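You operate a simulated robot arm through the tools that you are given. There is no shell and no other tool. Be economical: measure what you need, move in short steps, check, and stop when the job is done.

You are at the controls of a simulated robot arm. One attempt, no reset.

JOB
Measure the pink sample on the gauge stand and sort it into the Pass or Hold tray.
Fine: Pass tray within 0.05 mm of zero, else Hold tray. The lever ends up; the zero knob and the other samples stay.

It is judged by the outcome, as a careful person would: the job done as asked, and still so three seconds after it is handed in. It fails if anything else is knocked over, pushed out of place, dropped, spilled or broken.

ROBOT AND FRAMES
A 7-joint arm with a two-finger parallel gripper on a trunk, on a base that drives. Base frame: it is fixed to the floor where the robot stands at the start and does not move with it; the origin is under the middle of the robot, x ahead of it, y to its left, z up; the surface under the hand at the start is at about z = 85.6. Lengths are in cm, angles in rad, forces in N, time in s.
Its first joint turns from -2.897 to 2.897 rad. Places, roughly: cradle of the gauge stand [80, 0, 90]; gauge stand lever [70, 0, 90]; zero knob [90, 10, 110]. Payload 4.4 kg.
Tool frame: the origin (TCP) lies between the finger pads and is the grasp point; the fingertips stand 2.3 cm ahead of it; z points along the fingers, y is the line along which they close. Largest opening 9.4 cm; finger width 3.8, thickness 1; the body of the gripper, 5.4 by 9.6 cm, starts 3.9 cm behind the TCP.
Orientation is that of the tool frame in the base frame, as a unit quaternion [w, x, y, z]. With the fingers straight down and closing along the base's y, the tool's x points along the base's -x, its y along +y and its z along -z.

CONTROLS
- The arm moves only by the tool jog_arm. Its argument "plan" is a list of rows, each an object (a shift or turn left out is 0, a gripper value left out holds the last) with "dp": the shift along the tool's x, y, z in mm, a list of three; "rotation": the turn, a rotation vector about the tool's x, y, z in rad, a list of three; "grip": the opening, from 0 (shut) to 1 (fully open). In form: [{"dp": [tx, ty, tz], "rotation": [wx, wy, wz], "grip": grip}, ...]. A call has 1 to 10 rows; each row shifts and turns the commanded pose from where the row before left it, along the tool's axes as they then stand. Rows are played at 5 a second. More than 5 cm and 0.15 rad between two rows, or a gripper value outside its range, and nothing of the call is played. Where a pose cannot be reached the arm comes as near as it can. A force on the tool above 70 N (or 10 N above the force at the start of the call, whichever is more), or a blocked arm, ends the call early, and 0.2 s more pass. The fingers move at their own pace (about 10.8 cm/s each) and stop on an object; they squeeze with about 34 N. The grip force told is the motor's: it shows also when the fingers shut on nothing. Time passes only in rows, and 0.2 s behind the last, so rows that do not move let the fingers close. The reply holds the time, the measured pose of the TCP, the force on the tool along the base axes, the opening and the grip force, in the units named above and with some noise, with the torque about the TCP (base axes, N m) and any sound that the robot's microphone picked up.
- Cameras (640 x 400 px; columns grow to the right, rows downward): "scene" is now at [18.54, 24.15, 147.9]; the picture's right is [-0.15, -0.99, 0.00], its down [-0.45, 0.07, -0.89] and it looks along [0.88, -0.14, -0.45] (base axes); focal length 259 px, centre (320, 200). "wrist" rides on the gripper at [8.6, 1.6, -7.5] in the tool frame; the picture's right is [-0.18, 0.98, 0.00], its down [-0.58, -0.11, -0.81] and it looks along [-0.79, -0.15, 0.59] (tool axes); focal length 243 px, centre (320, 200). There is no depth. A picture from a camera that has moved, and an enlarged one, comes with that camera's place and axes in the base frame and with its lens. The place of the scene camera against the robot may be out by one fixed shift of up to 2.5 cm in any direction.
- snapshot(camera): a new picture of that camera. It takes no simulated time.
- roll_base(legs): drives the robot by 1 to 6 legs, each [ahead, left, turn to the left] in cm, cm and rad, along the robot's own axes; the way and the turn of a leg run together, so that a leg with both is an arc; at most 150 cm and 3.142 rad a leg. The arm and the cameras ride along, it lands a little off, and it stops where it bumps. It gives what a move gives.
- head_to(pan, tilt): turns the head with the scene camera to pan (to the left, within 2.094 rad either way) and tilt (down, from -0.506 to 1.204), counted from straight ahead of the robot. It gives what a move gives.
- close_up(camera, box): a new picture of the part [left, top, right, bottom] of that camera's present view, enlarged. It takes no simulated time.
- close_job(): hands the job in; it is judged then, once.

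Go step by step. Nothing tells you exact positions but the pictures and the camera data: compare them with the known pose of the tool, close in by small moves and look again before you grip or let go. The budget is 120 turns and 82 pictures, counting those below and the enlarged ones. Unless the task says otherwise, let go and move clear before handing in.

The tools are called after "Emit:" by a JSON object that holds its "api" and its "payload". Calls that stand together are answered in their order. jog_arm: Moves the arm, as the interface text tells. Its arguments: {"type":"object","properties":{"plan":{"type":"array","items":{"type":"object","properties":{"dp":{"type":"array","items":{"type":"number"}},"rotation":{"type":"array","items":{"type":"number"}},"grip":{"type":"number"}}}}},"required":["plan"]} The other tools are called the same way: roll_base (legs) drives the base; head_to (pan, tilt) turns the head that bears the scene camera; snapshot (camera) takes a picture; close_up (camera, box) takes an enlarged picture of a part of a camera's view; close_job () hands the job in.

At the start:

```text
time_s: 0.0
tool_pos: [62.59, -10.19, 129.68]
tool_rot: [0.0, -0.001, 1.0, -0.001]
wrist_force: [-0.3, 0.0, -0.8]
torque: [-0.02, 0.0, 0.0]
opening: 9.4
grip_force: 0.0
robot x, y, heading: [-0.1, 0.03, -0.004]
head pan, tilt: [-0.155, 0.471]
```

scene: 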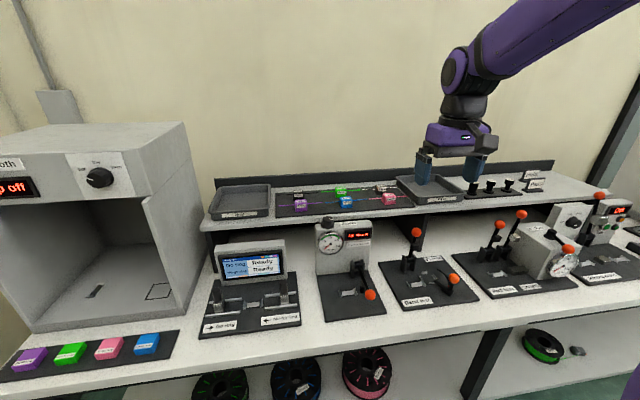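
wrist: 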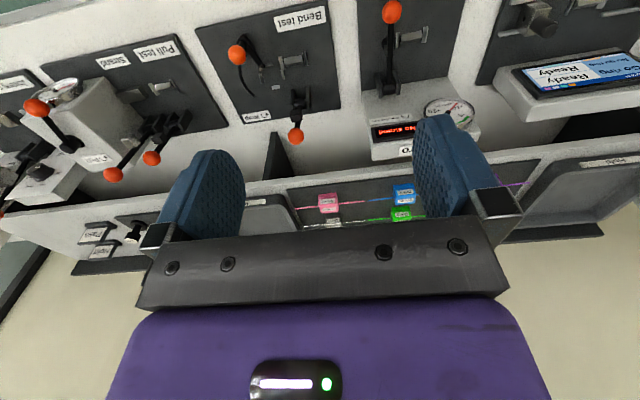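

I see several stations; the gauge stand is ahead of the robot, with pink samples at the front-left strip and on the shelf rack. I'll look closer before anything moves.

Emit:
{"api": "close_up", "payload": {"camera": "scene", "box": [200, 160, 420, 330]}}

Emit:
{"api": "close_up", "payload": {"camera": "scene", "box": [300, 205, 400, 325]}}

Emit:
{"api": "close_up", "payload": {"camera": "scene", "box": [200, 170, 330, 230]}}

Emit:
{"api": "close_up", "payload": {"camera": "scene", "box": [320, 165, 560, 225]}}

Emit:
{"api": "close_up", "payload": {"camera": "scene", "box": [0, 310, 200, 400]}}

```text
2.35 times, centred on (310, 245) of scene
camera zoom: at [18.54, 24.15, 147.9], right [-0.15, -0.99, 0.0], down [-0.45, 0.07, -0.89], along [0.88, -0.14, -0.45], focal length 610 px, centre (344, 94)
```

zoom: 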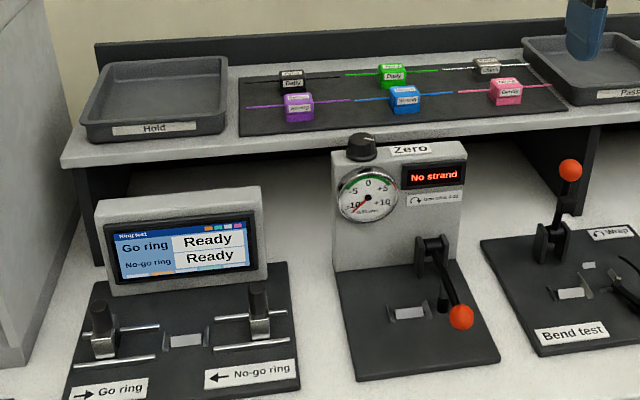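

```text
3.33 times, centred on (350, 265) of scene
camera zoom: at [18.54, 24.15, 147.9], right [-0.15, -0.99, 0.0], down [-0.45, 0.07, -0.89], along [0.88, -0.14, -0.45], focal length 864 px, centre (220, -17)
```

zoom: 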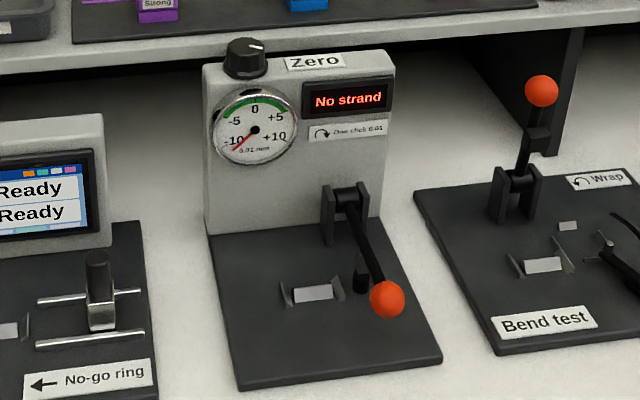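

```text
4.92 times, centred on (265, 200) of scene
camera zoom: at [18.54, 24.15, 147.9], right [-0.15, -0.99, 0.0], down [-0.45, 0.07, -0.89], along [0.88, -0.14, -0.45], focal length 1276 px, centre (591, 200)
```

zoom: 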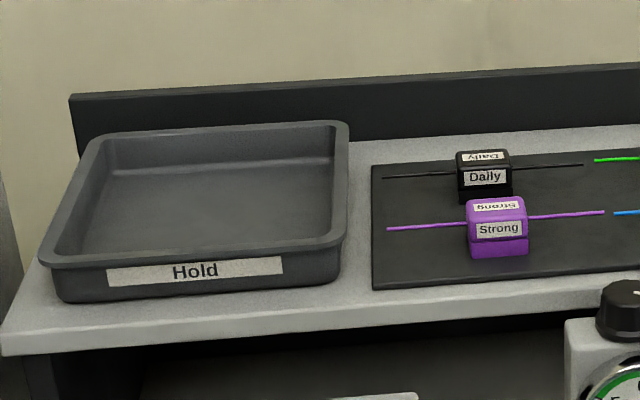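

```text
2.67 times, centred on (440, 195) of scene
camera zoom: at [18.54, 24.15, 147.9], right [-0.15, -0.99, 0.0], down [-0.45, 0.07, -0.89], along [0.88, -0.14, -0.45], focal length 691 px, centre (0, 213)
```

zoom: 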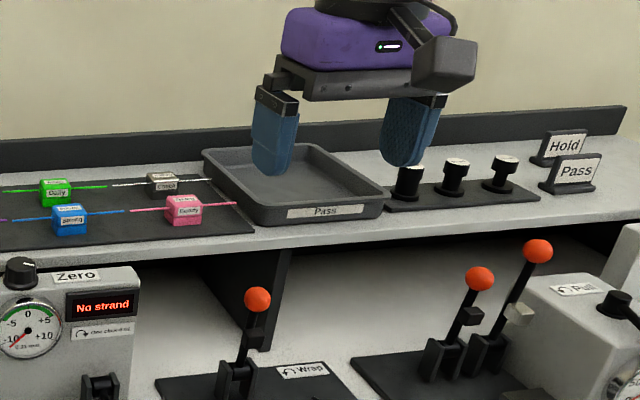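

```text
3.20 times, centred on (100, 355) of scene
camera zoom: at [18.54, 24.15, 147.9], right [-0.15, -0.99, 0.0], down [-0.45, 0.07, -0.89], along [0.88, -0.14, -0.45], focal length 830 px, centre (1024, -296)
```

zoom: 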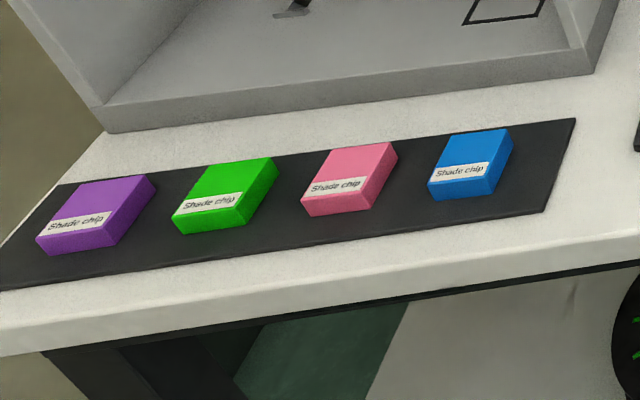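

The cradle is at about (74.5, 4, 87) and the pink sample at about (94, -14, 108) on the shelf rack. I'll bring the wrist camera in front of the gauge to look at the cradle and the lever.

Emit:
{"api": "jog_arm", "payload": {"plan": [{"dp": [8, 30, 36]}, {"dp": [8, 30, 36]}, {"dp": [8, 30, 36]}, {"dp": [8, 30, 36]}, {"dp": [8, 30, 36]}, {"dp": [8, 28, 36]}, {"dp": [0, 0, 0]}]}}

Emit:
{"api": "snapshot", "payload": {"camera": "wrist"}}

Emit:
{"api": "snapshot", "payload": {"camera": "scene"}}

```text
time_s: 1.6
tool_pos: [57.91, 7.69, 108.07]
tool_rot: [0.0, 0.0, 1.0, -0.001]
wrist_force: [0.4, 0.3, 0.4]
torque: [0.01, -0.03, 0.02]
opening: 9.42
grip_force: 0.2
robot x, y, heading: [0.21, -0.28, 0.0]
head pan, tilt: [-0.155, 0.471]
```

```text
74 pictures are left
camera wrist: at [49.2, 9.25, 115.54], right [0.18, 0.98, 0.0], down [0.58, -0.11, 0.81], along [0.79, -0.15, -0.59], focal length 243 px, centre (320, 200)
```

wrist: 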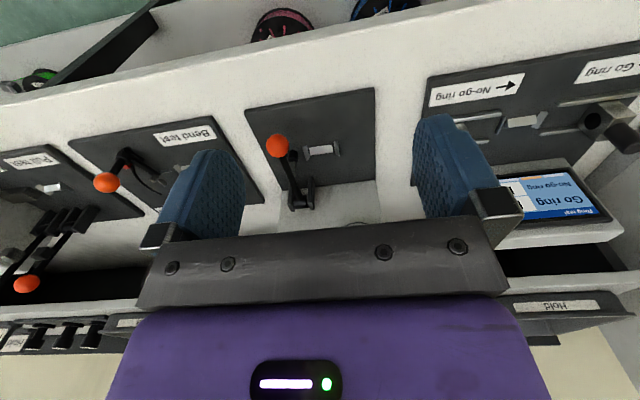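

```text
73 pictures are left
camera scene: at [18.53, 24.15, 147.9], right [-0.15, -0.99, 0.0], down [-0.45, 0.07, -0.89], along [0.88, -0.14, -0.45], focal length 259 px, centre (320, 200)
```

scene: 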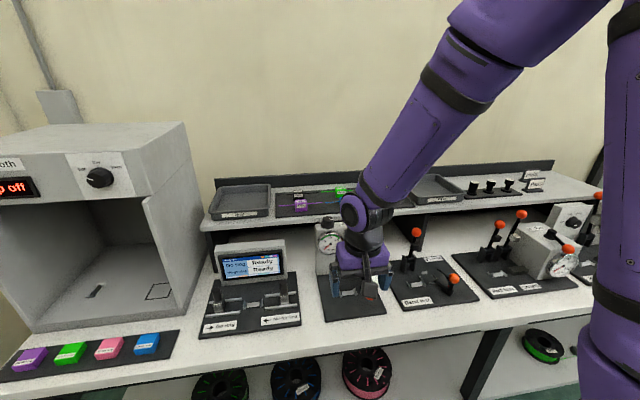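

Emit:
{"api": "close_up", "payload": {"camera": "wrist", "box": [240, 80, 400, 230]}}

```text
2.67 times, centred on (320, 155) of wrist
camera zoom: at [49.2, 9.25, 115.54], right [0.18, 0.98, 0.0], down [0.58, -0.11, 0.81], along [0.79, -0.15, -0.59], focal length 647 px, centre (320, 320)
```

zoom: 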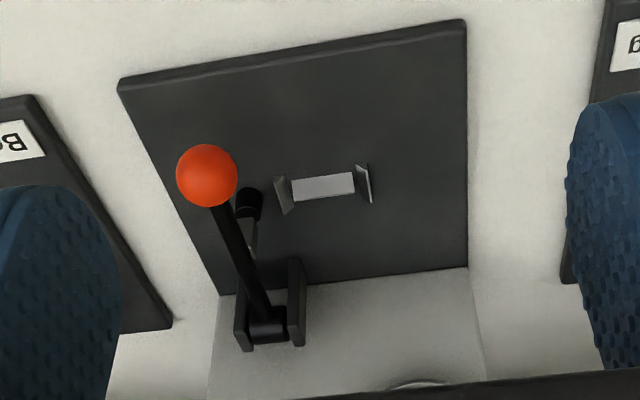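

The lever's ball is at about (69, 0, 91), with the foot down close to the plate, so I take it to be down. I'll go above the ball with a narrower opening and check before gripping.

Emit:
{"api": "jog_arm", "payload": {"plan": [{"dp": [-37, -26, 0], "grip": 0.6}, {"dp": [-37, -26, 0]}, {"dp": [-38, -26, 0]}, {"dp": [0, 0, 40]}, {"dp": [0, 0, 40]}, {"dp": [0, 0, 0]}]}}

Emit:
{"api": "snapshot", "payload": {"camera": "wrist"}}

Emit:
{"api": "close_up", "payload": {"camera": "scene", "box": [290, 200, 430, 330]}}

```text
time_s: 3.0
tool_pos: [69.02, -0.05, 100.22]
tool_rot: [0.0, 0.001, 1.0, 0.0]
wrist_force: [-0.3, 0.8, 0.0]
torque: [-0.03, -0.01, -0.01]
opening: 5.62
grip_force: 0.1
robot x, y, heading: [0.01, -0.17, 0.006]
head pan, tilt: [-0.155, 0.471]
```

```text
71 pictures are left
camera wrist: at [60.39, 1.49, 107.62], right [0.18, 0.98, 0.0], down [0.58, -0.11, 0.81], along [0.79, -0.15, -0.59], focal length 243 px, centre (320, 200)
```

wrist: 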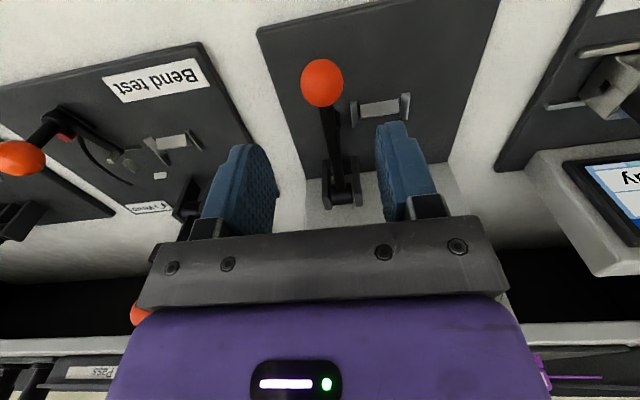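

```text
3.08 times, centred on (360, 265) of scene
camera zoom: at [18.53, 24.15, 147.9], right [-0.15, -0.99, 0.0], down [-0.45, 0.07, -0.89], along [0.88, -0.14, -0.45], focal length 798 px, centre (197, 0)
```

zoom: 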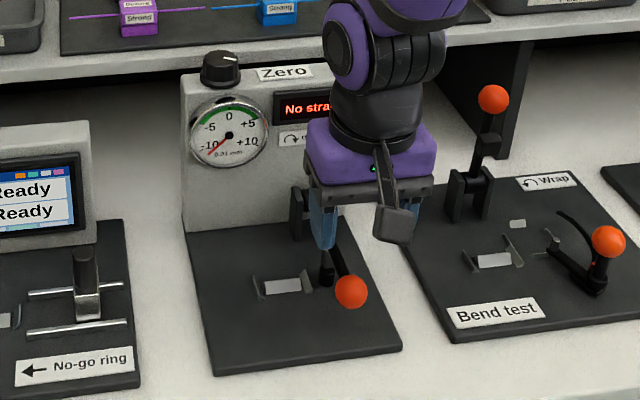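

The hand is over the ball. I go down to it and grip.

Emit:
{"api": "jog_arm", "payload": {"plan": [{"dp": [0, 0, 45]}, {"dp": [0, 0, 45]}, {"dp": [0, 0, 0]}, {"grip": 0}, {"dp": [0, 0, 0]}, {"dp": [0, 0, 0]}]}}

Emit:
{"api": "snapshot", "payload": {"camera": "wrist"}}

```text
time_s: 4.4
tool_pos: [69.08, 0.06, 91.05]
tool_rot: [0.0, -0.001, 1.0, 0.0]
wrist_force: [0.7, 20.1, -4.9]
torque: [0.01, 0.46, 0.01]
opening: 2.88
grip_force: 44.6
robot x, y, heading: [0.18, -0.13, 0.001]
head pan, tilt: [-0.155, 0.471]
```

```text
69 pictures are left
camera wrist: at [60.35, 1.6, 98.61], right [0.18, 0.98, 0.0], down [0.58, -0.11, 0.81], along [0.79, -0.15, -0.59], focal length 243 px, centre (320, 200)
```

wrist: 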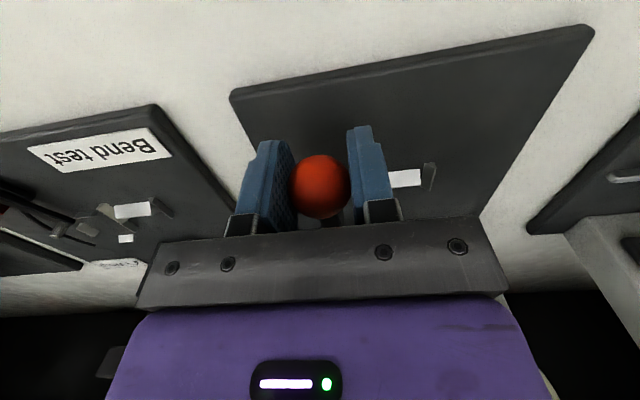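

Ball gripped, opening 2.9 cm. I'll lift a little along the arc and watch the force.

Emit:
{"api": "jog_arm", "payload": {"plan": [{"dp": [0, 1.5, -5]}, {"dp": [0, 0, -7]}, {"dp": [-1, 0, -8]}, {"dp": [0, 0, 0]}]}}

Emit:
{"api": "close_up", "payload": {"camera": "scene", "box": [290, 200, 430, 330]}}

```text
time_s: 5.4
tool_pos: [69.11, 0.03, 93.1]
tool_rot: [0.0, 0.0, 1.0, -0.001]
wrist_force: [-2.2, 9.7, -9.5]
torque: [-0.04, 0.94, -0.04]
opening: 2.92
grip_force: 44.9
robot x, y, heading: [-0.07, -0.1, 0.001]
head pan, tilt: [-0.155, 0.471]
```

```text
3.08 times, centred on (360, 265) of scene
camera zoom: at [18.57, 24.18, 147.88], right [-0.15, -0.99, 0.0], down [-0.45, 0.07, -0.89], along [0.88, -0.14, -0.45], focal length 798 px, centre (197, 0)
```

zoom: 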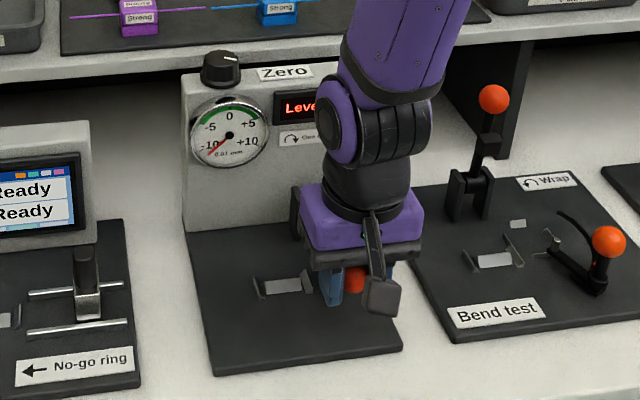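

The display now starts "Leve…", and the lever rises freely. I continue along the arc.

Emit:
{"api": "jog_arm", "payload": {"plan": [{"dp": [-1, 0, -12]}, {"dp": [-3, 0, -12]}, {"dp": [-3, 0, -10]}, {"dp": [-4, 0, -9]}, {"dp": [-5, 0, -9]}, {"dp": [-5, 0, -8]}, {"dp": [-6, 0, -8]}, {"dp": [-7, 0, -7]}, {"dp": [0, 0, 0]}]}}

Emit:
{"api": "close_up", "payload": {"camera": "scene", "box": [290, 200, 430, 330]}}

Emit:
{"api": "snapshot", "payload": {"camera": "wrist"}}

```text
time_s: 7.4
tool_pos: [72.48, 0.06, 100.69]
tool_rot: [0.0, 0.0, 1.0, 0.001]
wrist_force: [-13.1, 10.0, -2.7]
torque: [0.06, 1.37, 0.0]
opening: 2.94
grip_force: 44.7
robot x, y, heading: [-0.26, -0.21, 0.002]
head pan, tilt: [-0.155, 0.471]
```

```text
3.08 times, centred on (360, 265) of scene
camera zoom: at [18.49, 24.2, 147.89], right [-0.15, -0.99, 0.0], down [-0.45, 0.07, -0.89], along [0.88, -0.14, -0.45], focal length 798 px, centre (197, 0)
```

zoom: 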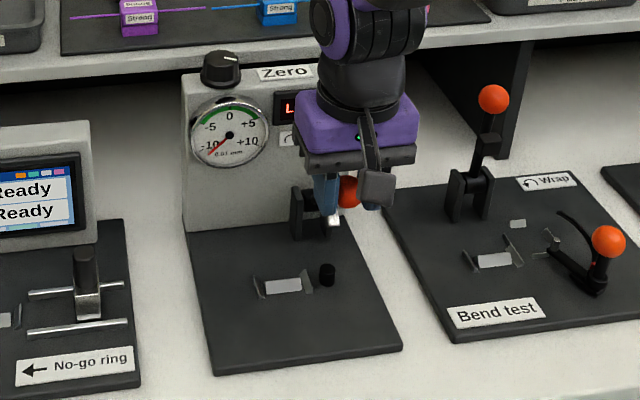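

```text
66 pictures are left
camera wrist: at [63.8, 1.62, 108.16], right [0.18, 0.98, 0.0], down [0.58, -0.11, 0.81], along [0.79, -0.15, -0.59], focal length 243 px, centre (320, 200)
```

wrist: 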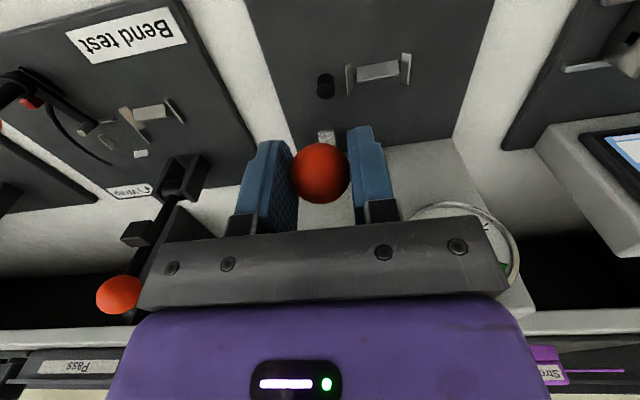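

Lever is at about 45°; the strand will lie on the black anvil beside the cradle. I raise it further towards upright.

Emit:
{"api": "jog_arm", "payload": {"plan": [{"dp": [-7, 0, -6.5]}, {"dp": [-8, 0, -6]}, {"dp": [-8.5, 0, -5.5]}, {"dp": [-9, 0, -5]}, {"dp": [-9, 0, -4]}, {"dp": [0, 0, 0]}]}}

Emit:
{"api": "close_up", "payload": {"camera": "scene", "box": [290, 200, 430, 330]}}

```text
time_s: 8.8
tool_pos: [76.59, 0.06, 103.41]
tool_rot: [0.001, 0.001, 1.0, 0.0]
wrist_force: [-12.5, 13.5, 5.5]
torque: [0.11, 1.12, -0.11]
opening: 2.95
grip_force: 44.4
robot x, y, heading: [-0.32, -0.07, -0.005]
head pan, tilt: [-0.155, 0.471]
```

```text
3.08 times, centred on (360, 265) of scene
camera zoom: at [18.48, 24.21, 147.9], right [-0.15, -0.99, 0.0], down [-0.45, 0.07, -0.89], along [0.88, -0.14, -0.45], focal length 798 px, centre (197, 0)
```

zoom: 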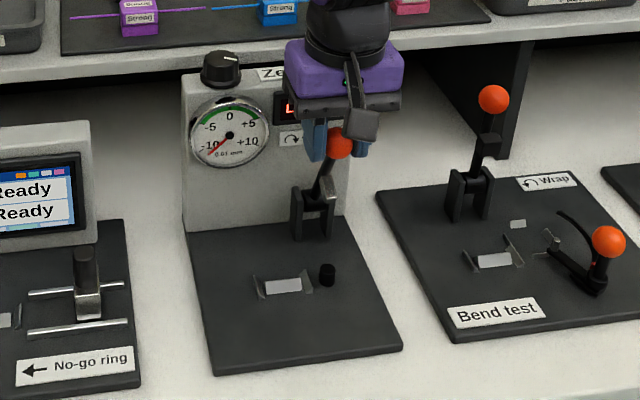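

The lever is now close to upright. One more small push towards its stop.

Emit:
{"api": "jog_arm", "payload": {"plan": [{"dp": [-6, 0, -2]}, {"dp": [-7, 0, -1.5]}, {"dp": [-7, 0, -0.5]}, {"dp": [0, 0, 0]}]}}

Emit:
{"api": "close_up", "payload": {"camera": "scene", "box": [290, 200, 430, 330]}}

```text
time_s: 9.8
tool_pos: [78.56, -0.01, 103.95]
tool_rot: [0.002, 0.001, 1.0, 0.0]
wrist_force: [-11.1, 13.2, 23.7]
torque: [0.09, 0.77, -0.08]
opening: 2.92
grip_force: 45.2
robot x, y, heading: [-0.28, 0.03, 0.002]
head pan, tilt: [-0.155, 0.471]
```

```text
3.08 times, centred on (360, 265) of scene
camera zoom: at [18.41, 24.22, 147.9], right [-0.15, -0.99, 0.0], down [-0.45, 0.07, -0.89], along [0.88, -0.14, -0.45], focal length 798 px, centre (197, 0)
```

zoom: 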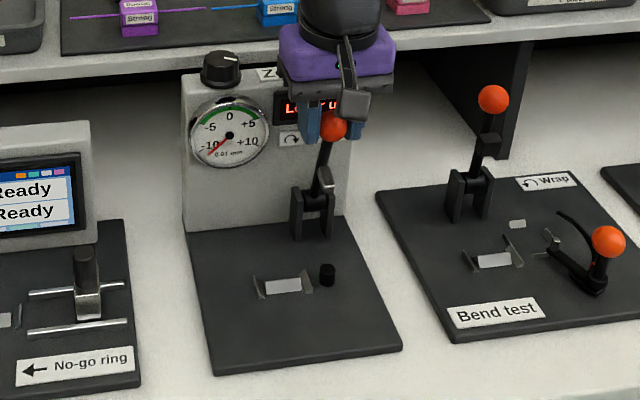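

Display reads "Lever up". I release the ball, rise clear and check the lever stays.

Emit:
{"api": "jog_arm", "payload": {"plan": [{"grip": 0.6}, {"dp": [0, 0, 0]}, {"dp": [10, 0, -40]}, {"dp": [20, -20, -50]}, {"dp": [40, -40, -50]}, {"dp": [40, -40, -40]}, {"dp": [0, -20, 0]}, {"dp": [0, 0, 0]}]}}

Emit:
{"api": "snapshot", "payload": {"camera": "scene"}}

Emit:
{"api": "snapshot", "payload": {"camera": "wrist"}}

```text
refused: row 4 steps farther than a row can; nothing moved
```

```text
63 pictures are left
camera scene: at [18.41, 24.22, 147.9], right [-0.15, -0.99, 0.0], down [-0.45, 0.07, -0.89], along [0.88, -0.14, -0.45], focal length 259 px, centre (320, 200)
```

scene: 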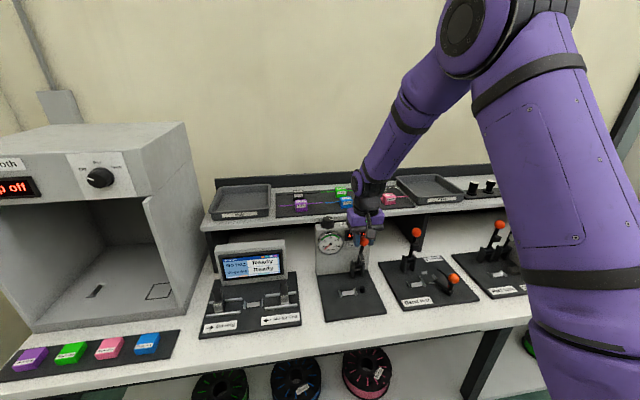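

```text
62 pictures are left
camera wrist: at [69.95, 1.62, 111.34], right [0.18, 0.98, 0.0], down [0.58, -0.11, 0.81], along [0.79, -0.15, -0.59], focal length 243 px, centre (320, 200)
```

wrist: 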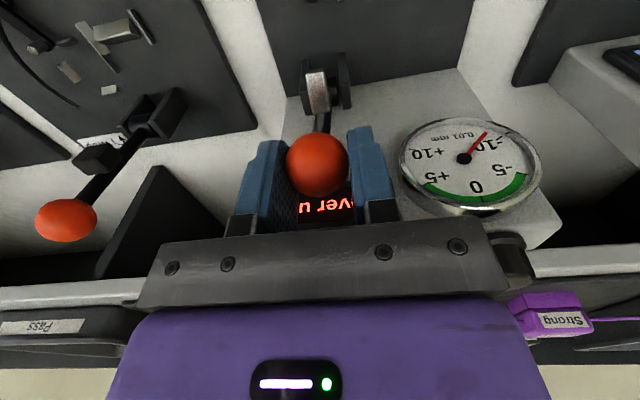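

Row too long; I repeat with shorter steps, backing off straight up first.

Emit:
{"api": "jog_arm", "payload": {"plan": [{"grip": 0.55}, {"dp": [0, 0, 0]}, {"dp": [0, 0, -40]}, {"dp": [20, -10, -40]}, {"dp": [30, -20, -30]}, {"dp": [30, -20, -30]}, {"dp": [30, -20, -30]}, {"dp": [0, -40, -20]}, {"dp": [0, -40, 0]}, {"dp": [0, 0, 0]}]}}

Emit:
{"api": "snapshot", "payload": {"camera": "scene"}}

Emit:
{"api": "snapshot", "payload": {"camera": "wrist"}}

```text
time_s: 12.0
tool_pos: [67.84, -15.16, 122.64]
tool_rot: [0.0, 0.0, 1.0, 0.001]
wrist_force: [0.5, 0.2, -0.6]
torque: [0.01, 0.0, 0.0]
opening: 5.18
grip_force: 0.0
robot x, y, heading: [-0.02, 0.25, -0.006]
head pan, tilt: [-0.155, 0.471]
```

```text
61 pictures are left
camera scene: at [18.54, 24.16, 147.89], right [-0.15, -0.99, 0.0], down [-0.45, 0.07, -0.89], along [0.88, -0.14, -0.45], focal length 259 px, centre (320, 200)
```

scene: 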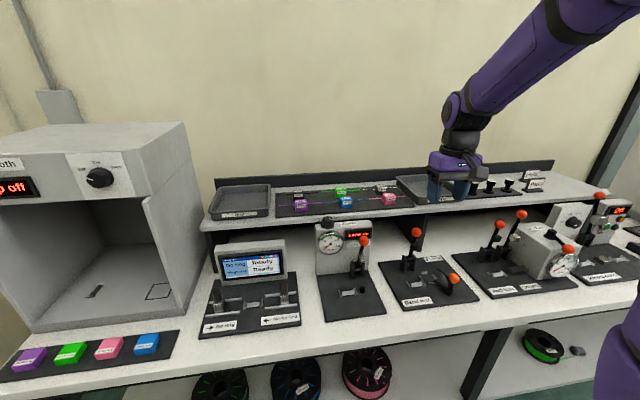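

```text
60 pictures are left
camera wrist: at [59.15, -13.46, 130.15], right [0.18, 0.98, 0.0], down [0.58, -0.11, 0.81], along [0.79, -0.15, -0.59], focal length 243 px, centre (320, 200)
```

wrist: 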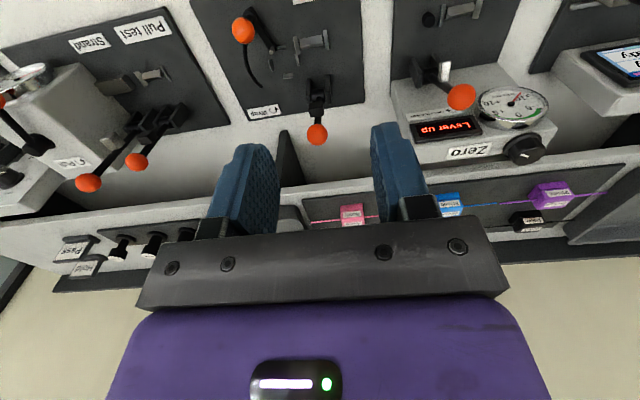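

The lever stays up and the display says "Lever up". I look more closely at the pink sample and at the empty cradle.

Emit:
{"api": "close_up", "payload": {"camera": "wrist", "box": [280, 165, 440, 245]}}

Emit:
{"api": "close_up", "payload": {"camera": "scene", "box": [325, 175, 445, 235]}}

Emit:
{"api": "close_up", "payload": {"camera": "scene", "box": [310, 260, 390, 320]}}

```text
4.00 times, centred on (360, 205) of wrist
camera zoom: at [59.15, -13.46, 130.15], right [0.18, 0.98, 0.0], down [0.58, -0.11, 0.81], along [0.79, -0.15, -0.59], focal length 970 px, centre (160, 180)
```

zoom: 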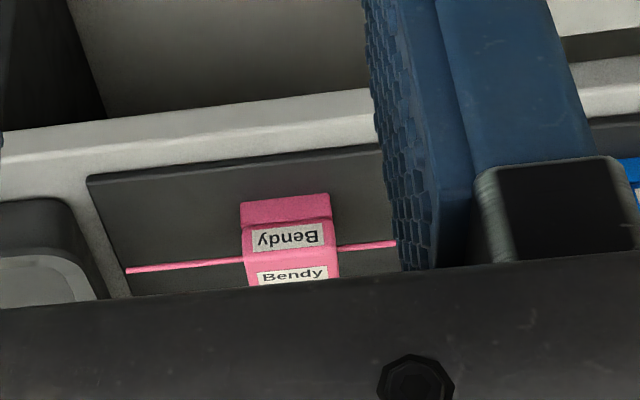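

```text
5.33 times, centred on (385, 205) of scene
camera zoom: at [18.54, 24.16, 147.89], right [-0.15, -0.99, 0.0], down [-0.45, 0.07, -0.89], along [0.88, -0.14, -0.45], focal length 1382 px, centre (-27, 173)
```

zoom: 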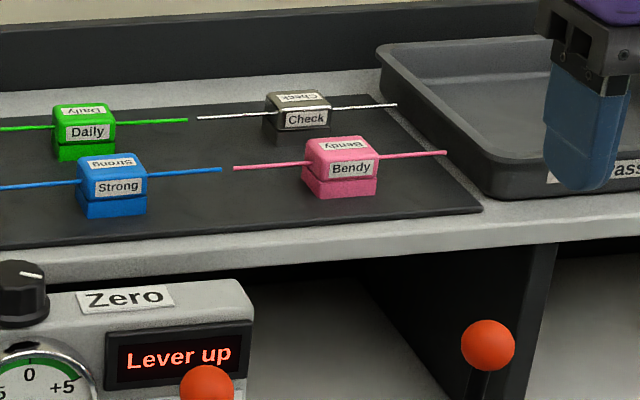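

```text
6.67 times, centred on (350, 290) of scene
camera zoom: at [18.54, 24.16, 147.89], right [-0.15, -0.99, 0.0], down [-0.45, 0.07, -0.89], along [0.88, -0.14, -0.45], focal length 1728 px, centre (120, -400)
```

zoom: 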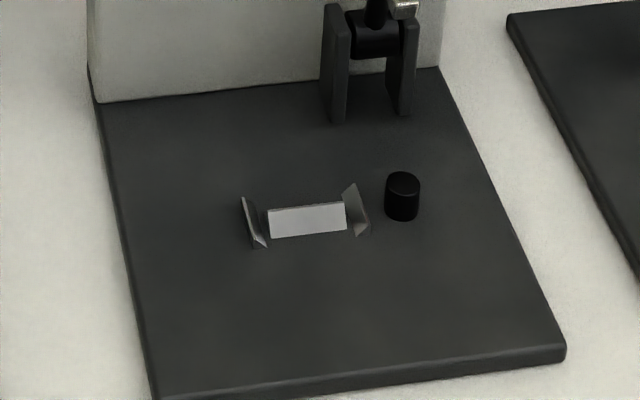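

The pink "Bendy" sample has its strand along y, so I'll grip it front to back, turning the tool a quarter turn. Turning here, high and clear of everything.

Emit:
{"api": "jog_arm", "payload": {"plan": [{"rotation": [0, 0, 0.15]}, {"rotation": [0, 0, 0.15]}, {"rotation": [0, 0, 0.15]}, {"rotation": [0, 0, 0.15]}, {"rotation": [0, 0, 0.15]}, {"rotation": [0, 0, 0.15]}, {"rotation": [0, 0, 0.15]}, {"rotation": [0, 0, 0.15]}, {"rotation": [0, 0, 0.15]}, {"rotation": [0, 0, 0.15]}]}}

Emit:
{"api": "jog_arm", "payload": {"plan": [{"rotation": [0, 0, 0.0708], "grip": 0.65}, {"dp": [0, 40, 0]}, {"dp": [0, 40, 0]}, {"dp": [0, 40, 0]}, {"dp": [20, 30, 0]}, {"dp": [0, 0, 0]}]}}

Emit:
{"api": "snapshot", "payload": {"camera": "wrist"}}

Emit:
{"api": "snapshot", "payload": {"camera": "scene"}}

```text
time_s: 14.2
tool_pos: [67.64, -15.07, 122.74]
tool_rot: [0.0, 0.682, 0.731, 0.0]
wrist_force: [-0.5, 0.2, -0.1]
torque: [-0.02, 0.01, 0.03]
opening: 5.17
grip_force: 0.0
robot x, y, heading: [0.04, 0.04, -0.003]
head pan, tilt: [-0.155, 0.471]
```

```text
time_s: 15.6
tool_pos: [82.68, -13.08, 122.8]
tool_rot: [0.0, 0.707, 0.707, 0.001]
wrist_force: [0.2, 0.4, 0.1]
torque: [0.02, -0.06, 0.03]
opening: 6.1
grip_force: 0.0
robot x, y, heading: [0.43, -0.04, 0.001]
head pan, tilt: [-0.155, 0.471]
```

```text
56 pictures are left
camera wrist: at [84.3, -4.33, 130.32], right [0.98, -0.18, 0.0], down [-0.11, -0.58, 0.81], along [-0.15, -0.79, -0.59], focal length 243 px, centre (320, 200)
```

wrist: 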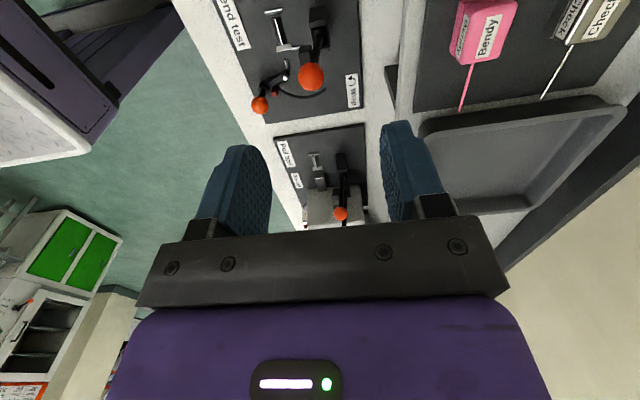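

```text
55 pictures are left
camera scene: at [18.54, 24.15, 147.9], right [-0.15, -0.99, 0.0], down [-0.45, 0.07, -0.89], along [0.88, -0.14, -0.45], focal length 259 px, centre (320, 200)
```

scene: 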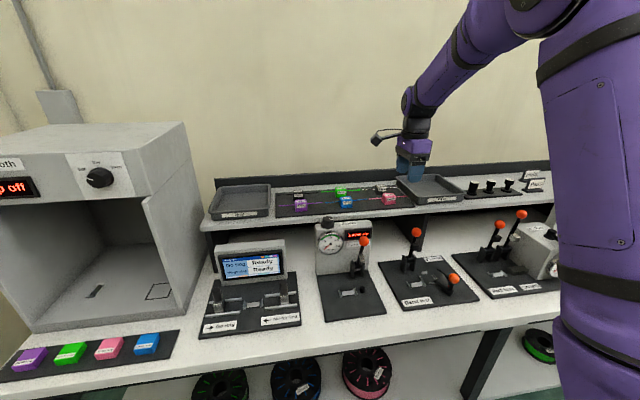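

The sample is at about (96, -14.4, 107), at the very edge of reach. I'll roll the base 10 cm ahead so both the rack and the trays are comfortable.

Emit:
{"api": "roll_base", "payload": {"legs": [[10, 0, 0]]}}

Emit:
{"api": "snapshot", "payload": {"camera": "wrist"}}

Emit:
{"api": "snapshot", "payload": {"camera": "scene"}}

```text
time_s: 16.8
tool_pos: [92.76, -13.06, 122.78]
tool_rot: [0.0, 0.707, 0.707, 0.001]
wrist_force: [0.0, 0.0, 0.7]
torque: [0.04, -0.01, 0.0]
opening: 6.1
grip_force: 0.1
robot x, y, heading: [10.02, 0.08, 0.001]
head pan, tilt: [-0.155, 0.471]
```

```text
54 pictures are left
camera wrist: at [94.28, -4.38, 130.32], right [0.98, -0.18, 0.0], down [-0.11, -0.58, 0.81], along [-0.15, -0.79, -0.59], focal length 243 px, centre (320, 200)
```

wrist: 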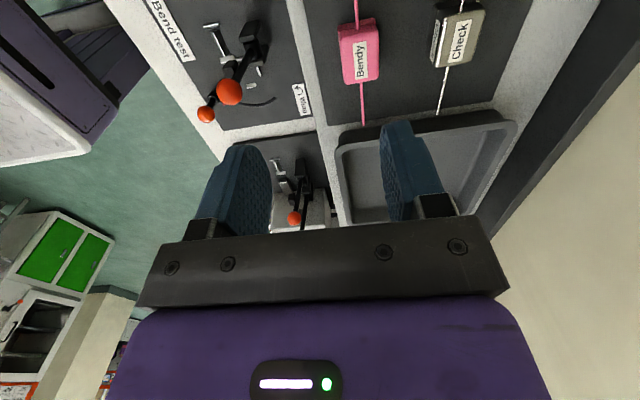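

```text
53 pictures are left
camera scene: at [28.57, 24.14, 147.9], right [-0.16, -0.99, 0.0], down [-0.45, 0.07, -0.89], along [0.88, -0.14, -0.45], focal length 259 px, centre (320, 200)
```

scene: 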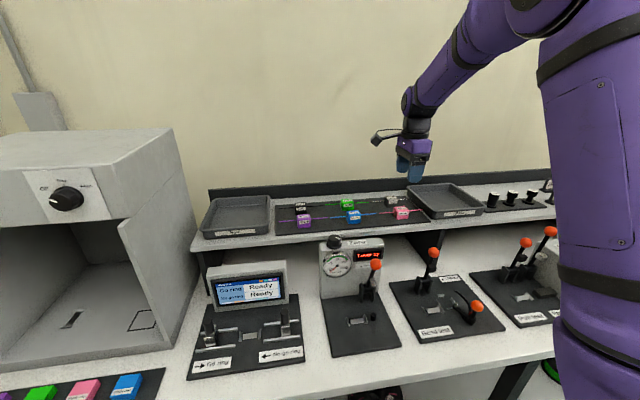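

I close-up the sample from this angle to get its extents.

Emit:
{"api": "close_up", "payload": {"camera": "wrist", "box": [300, 0, 500, 125]}}

Emit:
{"api": "close_up", "payload": {"camera": "scene", "box": [340, 170, 440, 245]}}

```text
3.20 times, centred on (400, 62) of wrist
camera zoom: at [94.28, -4.38, 130.32], right [0.98, -0.18, 0.0], down [-0.11, -0.58, 0.81], along [-0.15, -0.79, -0.59], focal length 776 px, centre (64, 640)
```

zoom: 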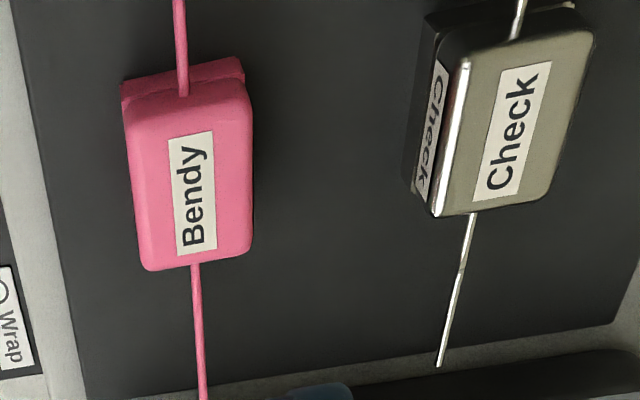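

```text
5.33 times, centred on (390, 208) of scene
camera zoom: at [28.57, 24.14, 147.9], right [-0.16, -0.99, 0.0], down [-0.45, 0.07, -0.89], along [0.88, -0.14, -0.45], focal length 1382 px, centre (-53, 160)
```

zoom: 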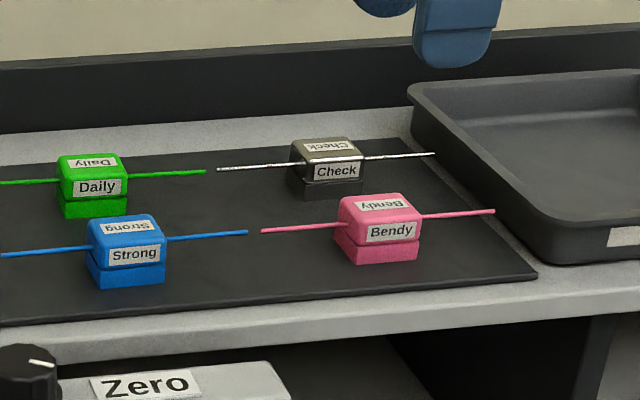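

Sample top is about 3.0 × 4.3 cm centred at (95.9, -14.2), top near z 108.3; the strand runs along y. I move above it with a 5.2 cm opening and look.

Emit:
{"api": "jog_arm", "payload": {"plan": [{"dp": [-11, 31, 0], "grip": 0.55}, {"dp": [0, 0, 40]}, {"dp": [0, 0, 40]}, {"dp": [0, 0, 0]}]}}

Emit:
{"api": "snapshot", "payload": {"camera": "wrist"}}

Emit:
{"api": "close_up", "payload": {"camera": "scene", "box": [340, 150, 460, 240]}}

```text
time_s: 17.8
tool_pos: [95.83, -14.11, 114.66]
tool_rot: [-0.001, 0.707, 0.707, 0.0]
wrist_force: [-0.1, -0.7, -0.1]
torque: [0.0, -0.02, 0.02]
opening: 5.19
grip_force: 0.1
robot x, y, heading: [10.01, 0.24, -0.002]
head pan, tilt: [-0.155, 0.471]
```

```text
50 pictures are left
camera wrist: at [97.42, -5.55, 122.24], right [0.98, -0.18, 0.0], down [-0.11, -0.58, 0.81], along [-0.15, -0.79, -0.59], focal length 243 px, centre (320, 200)
```

wrist: 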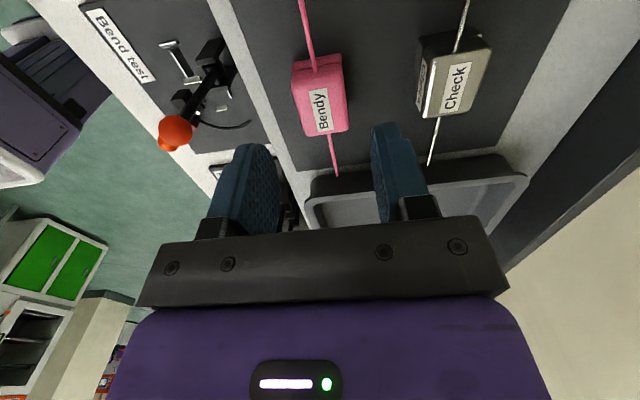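

```text
4.44 times, centred on (400, 195) of scene
camera zoom: at [28.56, 24.14, 147.9], right [-0.16, -0.99, 0.0], down [-0.45, 0.07, -0.89], along [0.88, -0.14, -0.45], focal length 1152 px, centre (-36, 222)
```

zoom: 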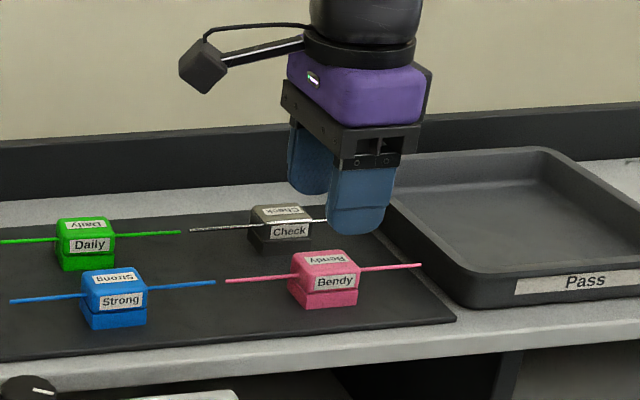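

Aligned over the sample. I descend to grip height and look before closing.

Emit:
{"api": "jog_arm", "payload": {"plan": [{"dp": [0, 1, 30]}, {"dp": [0, 0, 28]}, {"dp": [0, 0, 0]}]}}

Emit:
{"api": "snapshot", "payload": {"camera": "wrist"}}

Emit:
{"api": "close_up", "payload": {"camera": "scene", "box": [350, 165, 450, 240]}}

```text
time_s: 18.6
tool_pos: [96.01, -14.23, 109.02]
tool_rot: [0.0, 0.707, 0.707, 0.0]
wrist_force: [0.5, 0.0, 0.8]
torque: [0.02, -0.01, 0.01]
opening: 5.2
grip_force: 0.0
robot x, y, heading: [9.52, -0.08, -0.002]
head pan, tilt: [-0.155, 0.471]
```

```text
48 pictures are left
camera wrist: at [97.56, -5.52, 116.48], right [0.98, -0.18, 0.0], down [-0.11, -0.58, 0.81], along [-0.15, -0.79, -0.59], focal length 243 px, centre (320, 200)
```

wrist: 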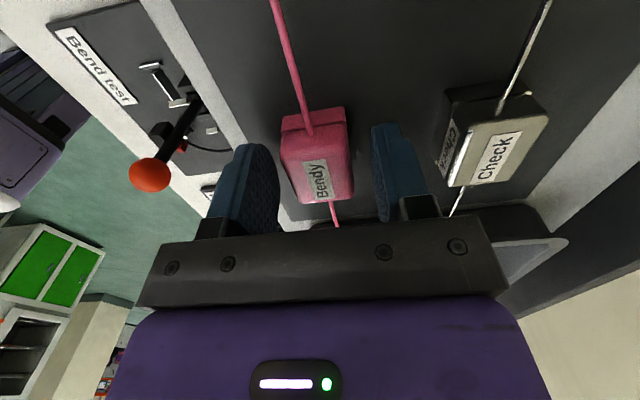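

```text
5.33 times, centred on (400, 202) of scene
camera zoom: at [28.56, 24.14, 147.9], right [-0.16, -0.99, 0.0], down [-0.45, 0.07, -0.89], along [0.88, -0.14, -0.45], focal length 1382 px, centre (-107, 187)
```

zoom: 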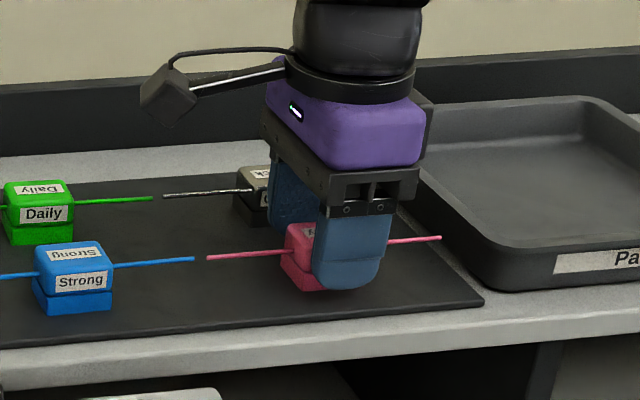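

Alignment holds (finger centred on the block, both pads clear). Closing.

Emit:
{"api": "jog_arm", "payload": {"plan": [{"dp": [0, 0, 2], "grip": 0.45}, {"grip": 0.2}, {"grip": 0}, {"dp": [0, 0, 0]}, {"dp": [0, 0, 0]}]}}

```text
time_s: 19.8
tool_pos: [95.94, -14.19, 108.82]
tool_rot: [0.0, 0.707, 0.707, 0.0]
wrist_force: [0.8, 0.6, 0.0]
torque: [0.0, -0.01, 0.0]
opening: 3.12
grip_force: 34.3
robot x, y, heading: [9.91, -0.39, 0.001]
head pan, tilt: [-0.155, 0.471]
```

Gripped at 3.1 cm. I lift and check the hold.

Emit:
{"api": "jog_arm", "payload": {"plan": [{"dp": [0, 0, -20]}, {"dp": [0, 0, -30]}, {"dp": [0, 0, -40]}, {"dp": [0, 0, -20]}, {"dp": [0, 0, 0]}]}}

Emit:
{"api": "snapshot", "payload": {"camera": "wrist"}}

Emit:
{"api": "close_up", "payload": {"camera": "scene", "box": [320, 130, 480, 250]}}

```text
time_s: 20.9
tool_pos: [95.82, -14.11, 119.76]
tool_rot: [0.0, 0.707, 0.708, 0.001]
wrist_force: [0.5, 0.8, 0.2]
torque: [0.02, 0.01, 0.04]
opening: 0.0
grip_force: 34.1
robot x, y, heading: [9.88, -0.01, -0.002]
head pan, tilt: [-0.155, 0.471]
```

```text
46 pictures are left
camera wrist: at [97.44, -5.47, 127.32], right [0.98, -0.18, 0.0], down [-0.11, -0.58, 0.81], along [-0.15, -0.79, -0.59], focal length 243 px, centre (320, 200)
```

wrist: 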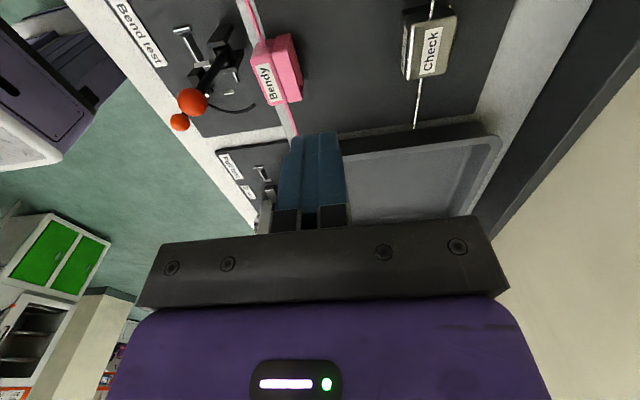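

```text
3.33 times, centred on (400, 190) of scene
camera zoom: at [28.58, 24.14, 147.89], right [-0.16, -0.99, 0.0], down [-0.45, 0.07, -0.89], along [0.88, -0.14, -0.45], focal length 864 px, centre (53, 233)
```

zoom: 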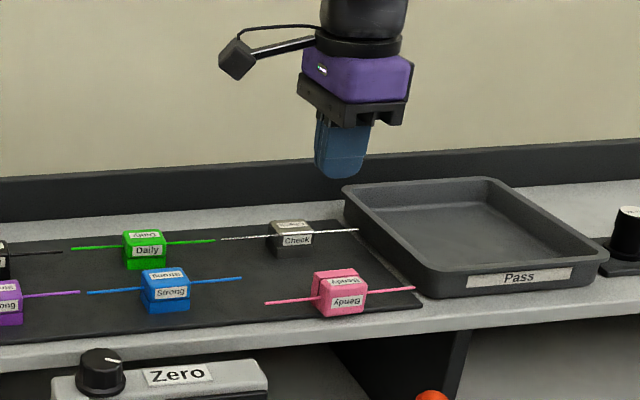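

The sample slipped from a too-shallow grip and has tipped forward on the rack, still on the shelf. I look closely at how it lies.

Emit:
{"api": "close_up", "payload": {"camera": "wrist", "box": [220, 0, 340, 140]}}

Emit:
{"api": "close_up", "payload": {"camera": "scene", "box": [360, 195, 440, 250]}}

```text
2.86 times, centred on (280, 70) of wrist
camera zoom: at [97.44, -5.47, 127.32], right [0.98, -0.18, 0.0], down [-0.11, -0.58, 0.81], along [-0.15, -0.79, -0.59], focal length 693 px, centre (434, 571)
```

zoom: 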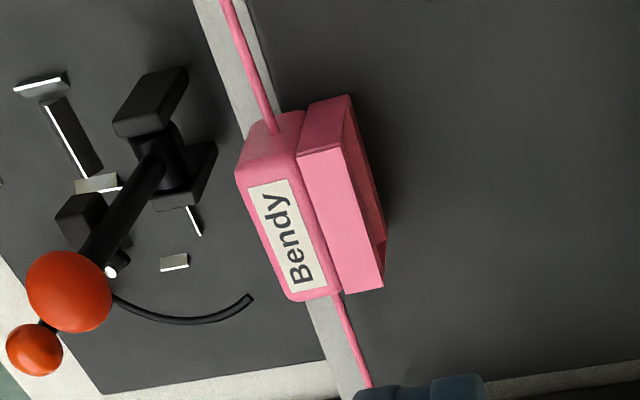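

```text
7.27 times, centred on (400, 222) of scene
camera zoom: at [28.58, 24.14, 147.89], right [-0.16, -0.99, 0.0], down [-0.45, 0.07, -0.89], along [0.88, -0.14, -0.45], focal length 1885 px, centre (-262, 36)
```

zoom: 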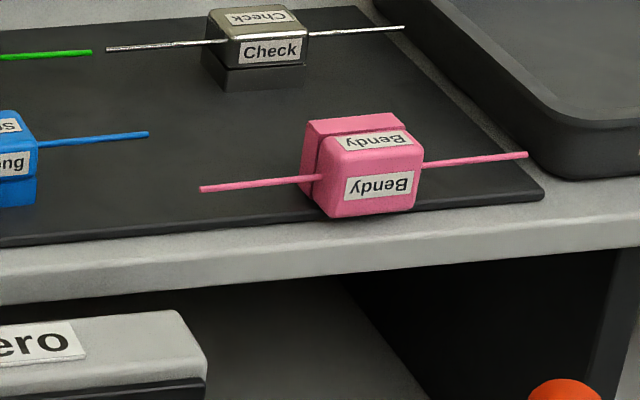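

The sample lies tipped on its front at about x 90.8–93.8, y -14.6, close to the shelf edge but stable. To get the heights right I'll probe the mat surface with the closed fingers in the empty spot behind it.

Emit:
{"api": "jog_arm", "payload": {"plan": [{"dp": [0, 22, 0]}, {"dp": [0, 0, 40]}, {"dp": [0, 0, 40]}, {"dp": [0, 0, 27]}, {"dp": [0, 0, 5]}, {"dp": [0, 0, 3]}, {"dp": [0, 0, 0]}]}}

```text
time_s: 22.6
tool_pos: [98.11, -14.06, 108.39]
tool_rot: [-0.001, 0.707, 0.707, -0.001]
wrist_force: [-0.2, -0.2, -0.5]
torque: [-0.01, 0.0, 0.0]
opening: 0.03
grip_force: 33.8
robot x, y, heading: [10.07, 0.25, -0.005]
head pan, tilt: [-0.155, 0.471]
```

Emit:
{"api": "jog_arm", "payload": {"plan": [{"dp": [0, 0, 2]}, {"dp": [0, 0, 2]}, {"dp": [0, 0, 2]}, {"dp": [0, 0, 2]}, {"dp": [0, 0, 0]}]}}

```text
time_s: 23.8
tool_pos: [98.17, -14.11, 107.94]
tool_rot: [0.001, 0.707, 0.707, 0.001]
wrist_force: [0.2, 0.2, 41.4]
torque: [0.27, 0.14, -0.06]
opening: 0.02
grip_force: 33.6
robot x, y, heading: [10.08, 0.21, 0.001]
head pan, tilt: [-0.155, 0.471]
```

The mat is at z ≈ 105.65, so next time I can grip deeper and lift slowly. I rise and turn the tool half a turn, so that I can later tilt the sample upright with the fingers pointing forward.

Emit:
{"api": "jog_arm", "payload": {"plan": [{"dp": [0, 0, -20]}, {"dp": [0, 0, -45]}, {"dp": [0, 0, -45], "grip": 0.5}, {"dp": [0, -30, -30], "rotation": [0, 0, -0.15]}, {"rotation": [0, 0, -0.15]}, {"rotation": [0, 0, -0.15]}, {"rotation": [0, 0, -0.15]}, {"rotation": [0, 0, -0.15]}, {"rotation": [0, 0, -0.15]}, {"rotation": [0, 0, -0.15]}]}}

Emit:
{"api": "jog_arm", "payload": {"plan": [{"rotation": [0, 0, -0.15]}, {"rotation": [0, 0, -0.15]}, {"rotation": [0, 0, -0.15]}, {"rotation": [0, 0, -0.15]}, {"rotation": [0, 0, -0.15]}, {"rotation": [0, 0, -0.15]}, {"rotation": [0, 0, -0.15]}, {"rotation": [0, 0, -0.15]}, {"rotation": [0, 0, -0.15]}, {"rotation": [0, 0, -0.15]}]}}

Emit:
{"api": "jog_arm", "payload": {"plan": [{"rotation": [0, 0, -0.15]}, {"rotation": [0, 0, -0.15]}, {"rotation": [0, 0, -0.15]}, {"rotation": [0, 0, -0.142]}, {"dp": [0, 0, 0]}]}}

Emit:
{"api": "snapshot", "payload": {"camera": "wrist"}}

```text
time_s: 25.9
tool_pos: [95.07, -14.0, 121.5]
tool_rot: [0.0, 0.257, 0.966, 0.0]
wrist_force: [-0.1, -0.1, 1.0]
torque: [-0.01, 0.0, 0.02]
opening: 4.69
grip_force: 0.1
robot x, y, heading: [10.11, 0.05, 0.0]
head pan, tilt: [-0.155, 0.471]
```

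```text
time_s: 28.1
tool_pos: [95.16, -14.2, 121.58]
tool_rot: [0.0, -0.471, 0.882, 0.0]
wrist_force: [-0.5, -0.1, 0.1]
torque: [0.02, 0.0, 0.0]
opening: 4.7
grip_force: 0.1
robot x, y, heading: [9.82, 0.09, -0.001]
head pan, tilt: [-0.155, 0.471]
```

```text
time_s: 29.4
tool_pos: [95.0, -14.16, 121.4]
tool_rot: [0.0, 0.708, -0.706, -0.001]
wrist_force: [0.8, 0.0, 0.1]
torque: [-0.04, -0.02, 0.0]
opening: 4.68
grip_force: 0.0
robot x, y, heading: [10.07, 0.14, 0.001]
head pan, tilt: [-0.155, 0.471]
```

```text
42 pictures are left
camera wrist: at [93.44, -22.77, 128.98], right [-0.98, 0.18, 0.0], down [0.11, 0.58, 0.81], along [0.15, 0.79, -0.59], focal length 243 px, centre (320, 200)
```

wrist: 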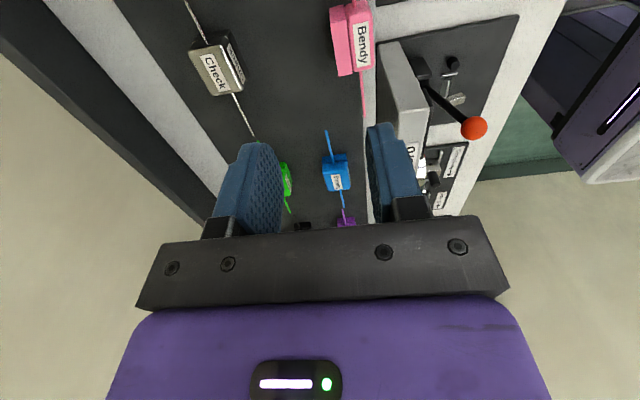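

The turn worked and the lever still stands. I close up on the lying sample from this side.

Emit:
{"api": "close_up", "payload": {"camera": "wrist", "box": [300, 0, 420, 120]}}

```text
3.33 times, centred on (360, 60) of wrist
camera zoom: at [93.44, -22.77, 128.98], right [-0.98, 0.18, 0.0], down [0.11, 0.58, 0.81], along [0.15, 0.79, -0.59], focal length 809 px, centre (187, 667)
```

zoom: 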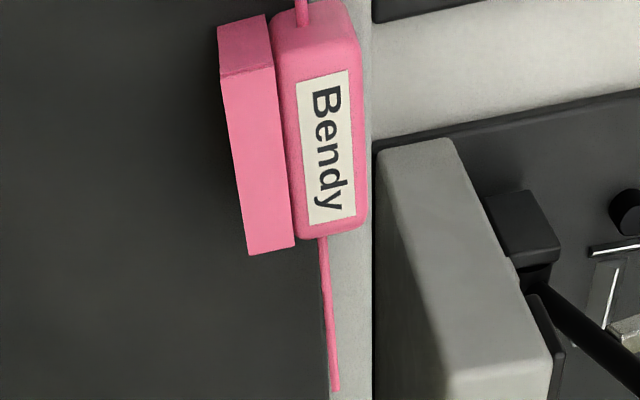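

Its centre is about (92.5, -14.5) with its upper face near z 108.7. I descend, grip it front to back with more depth, and lift slowly.

Emit:
{"api": "jog_arm", "payload": {"plan": [{"dp": [3, 25, 30]}, {"dp": [0, 0, 40]}, {"dp": [0, 0, 35]}, {"dp": [0, 0, 20]}, {"dp": [0, 0, 0]}]}}

Emit:
{"api": "snapshot", "payload": {"camera": "wrist"}}

Emit:
{"api": "close_up", "payload": {"camera": "scene", "box": [350, 165, 450, 240]}}

```text
time_s: 30.6
tool_pos: [92.61, -14.54, 109.02]
tool_rot: [-0.001, 0.707, -0.707, 0.0]
wrist_force: [-0.3, 0.1, -0.5]
torque: [0.04, -0.02, 0.03]
opening: 4.71
grip_force: 0.1
robot x, y, heading: [9.66, 0.22, 0.001]
head pan, tilt: [-0.155, 0.471]
```

```text
40 pictures are left
camera wrist: at [90.94, -23.11, 116.47], right [-0.98, 0.18, 0.0], down [0.11, 0.58, 0.81], along [0.15, 0.79, -0.59], focal length 243 px, centre (320, 200)
```

wrist: 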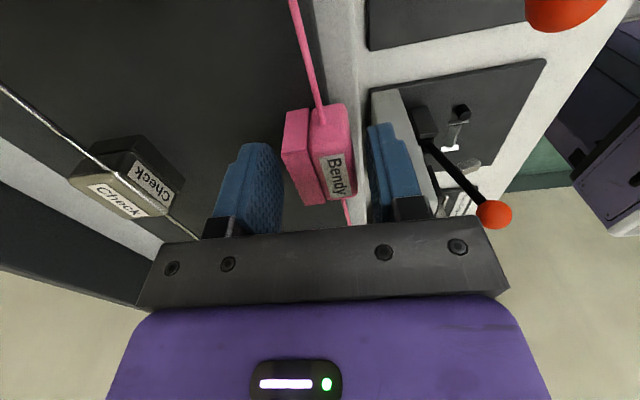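

```text
5.33 times, centred on (400, 202) of scene
camera zoom: at [28.56, 24.14, 147.9], right [-0.16, -0.99, 0.0], down [-0.45, 0.07, -0.89], along [0.88, -0.14, -0.45], focal length 1382 px, centre (-107, 187)
```

zoom: 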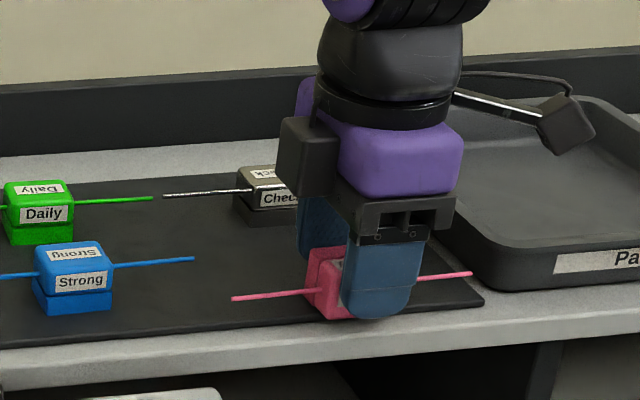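

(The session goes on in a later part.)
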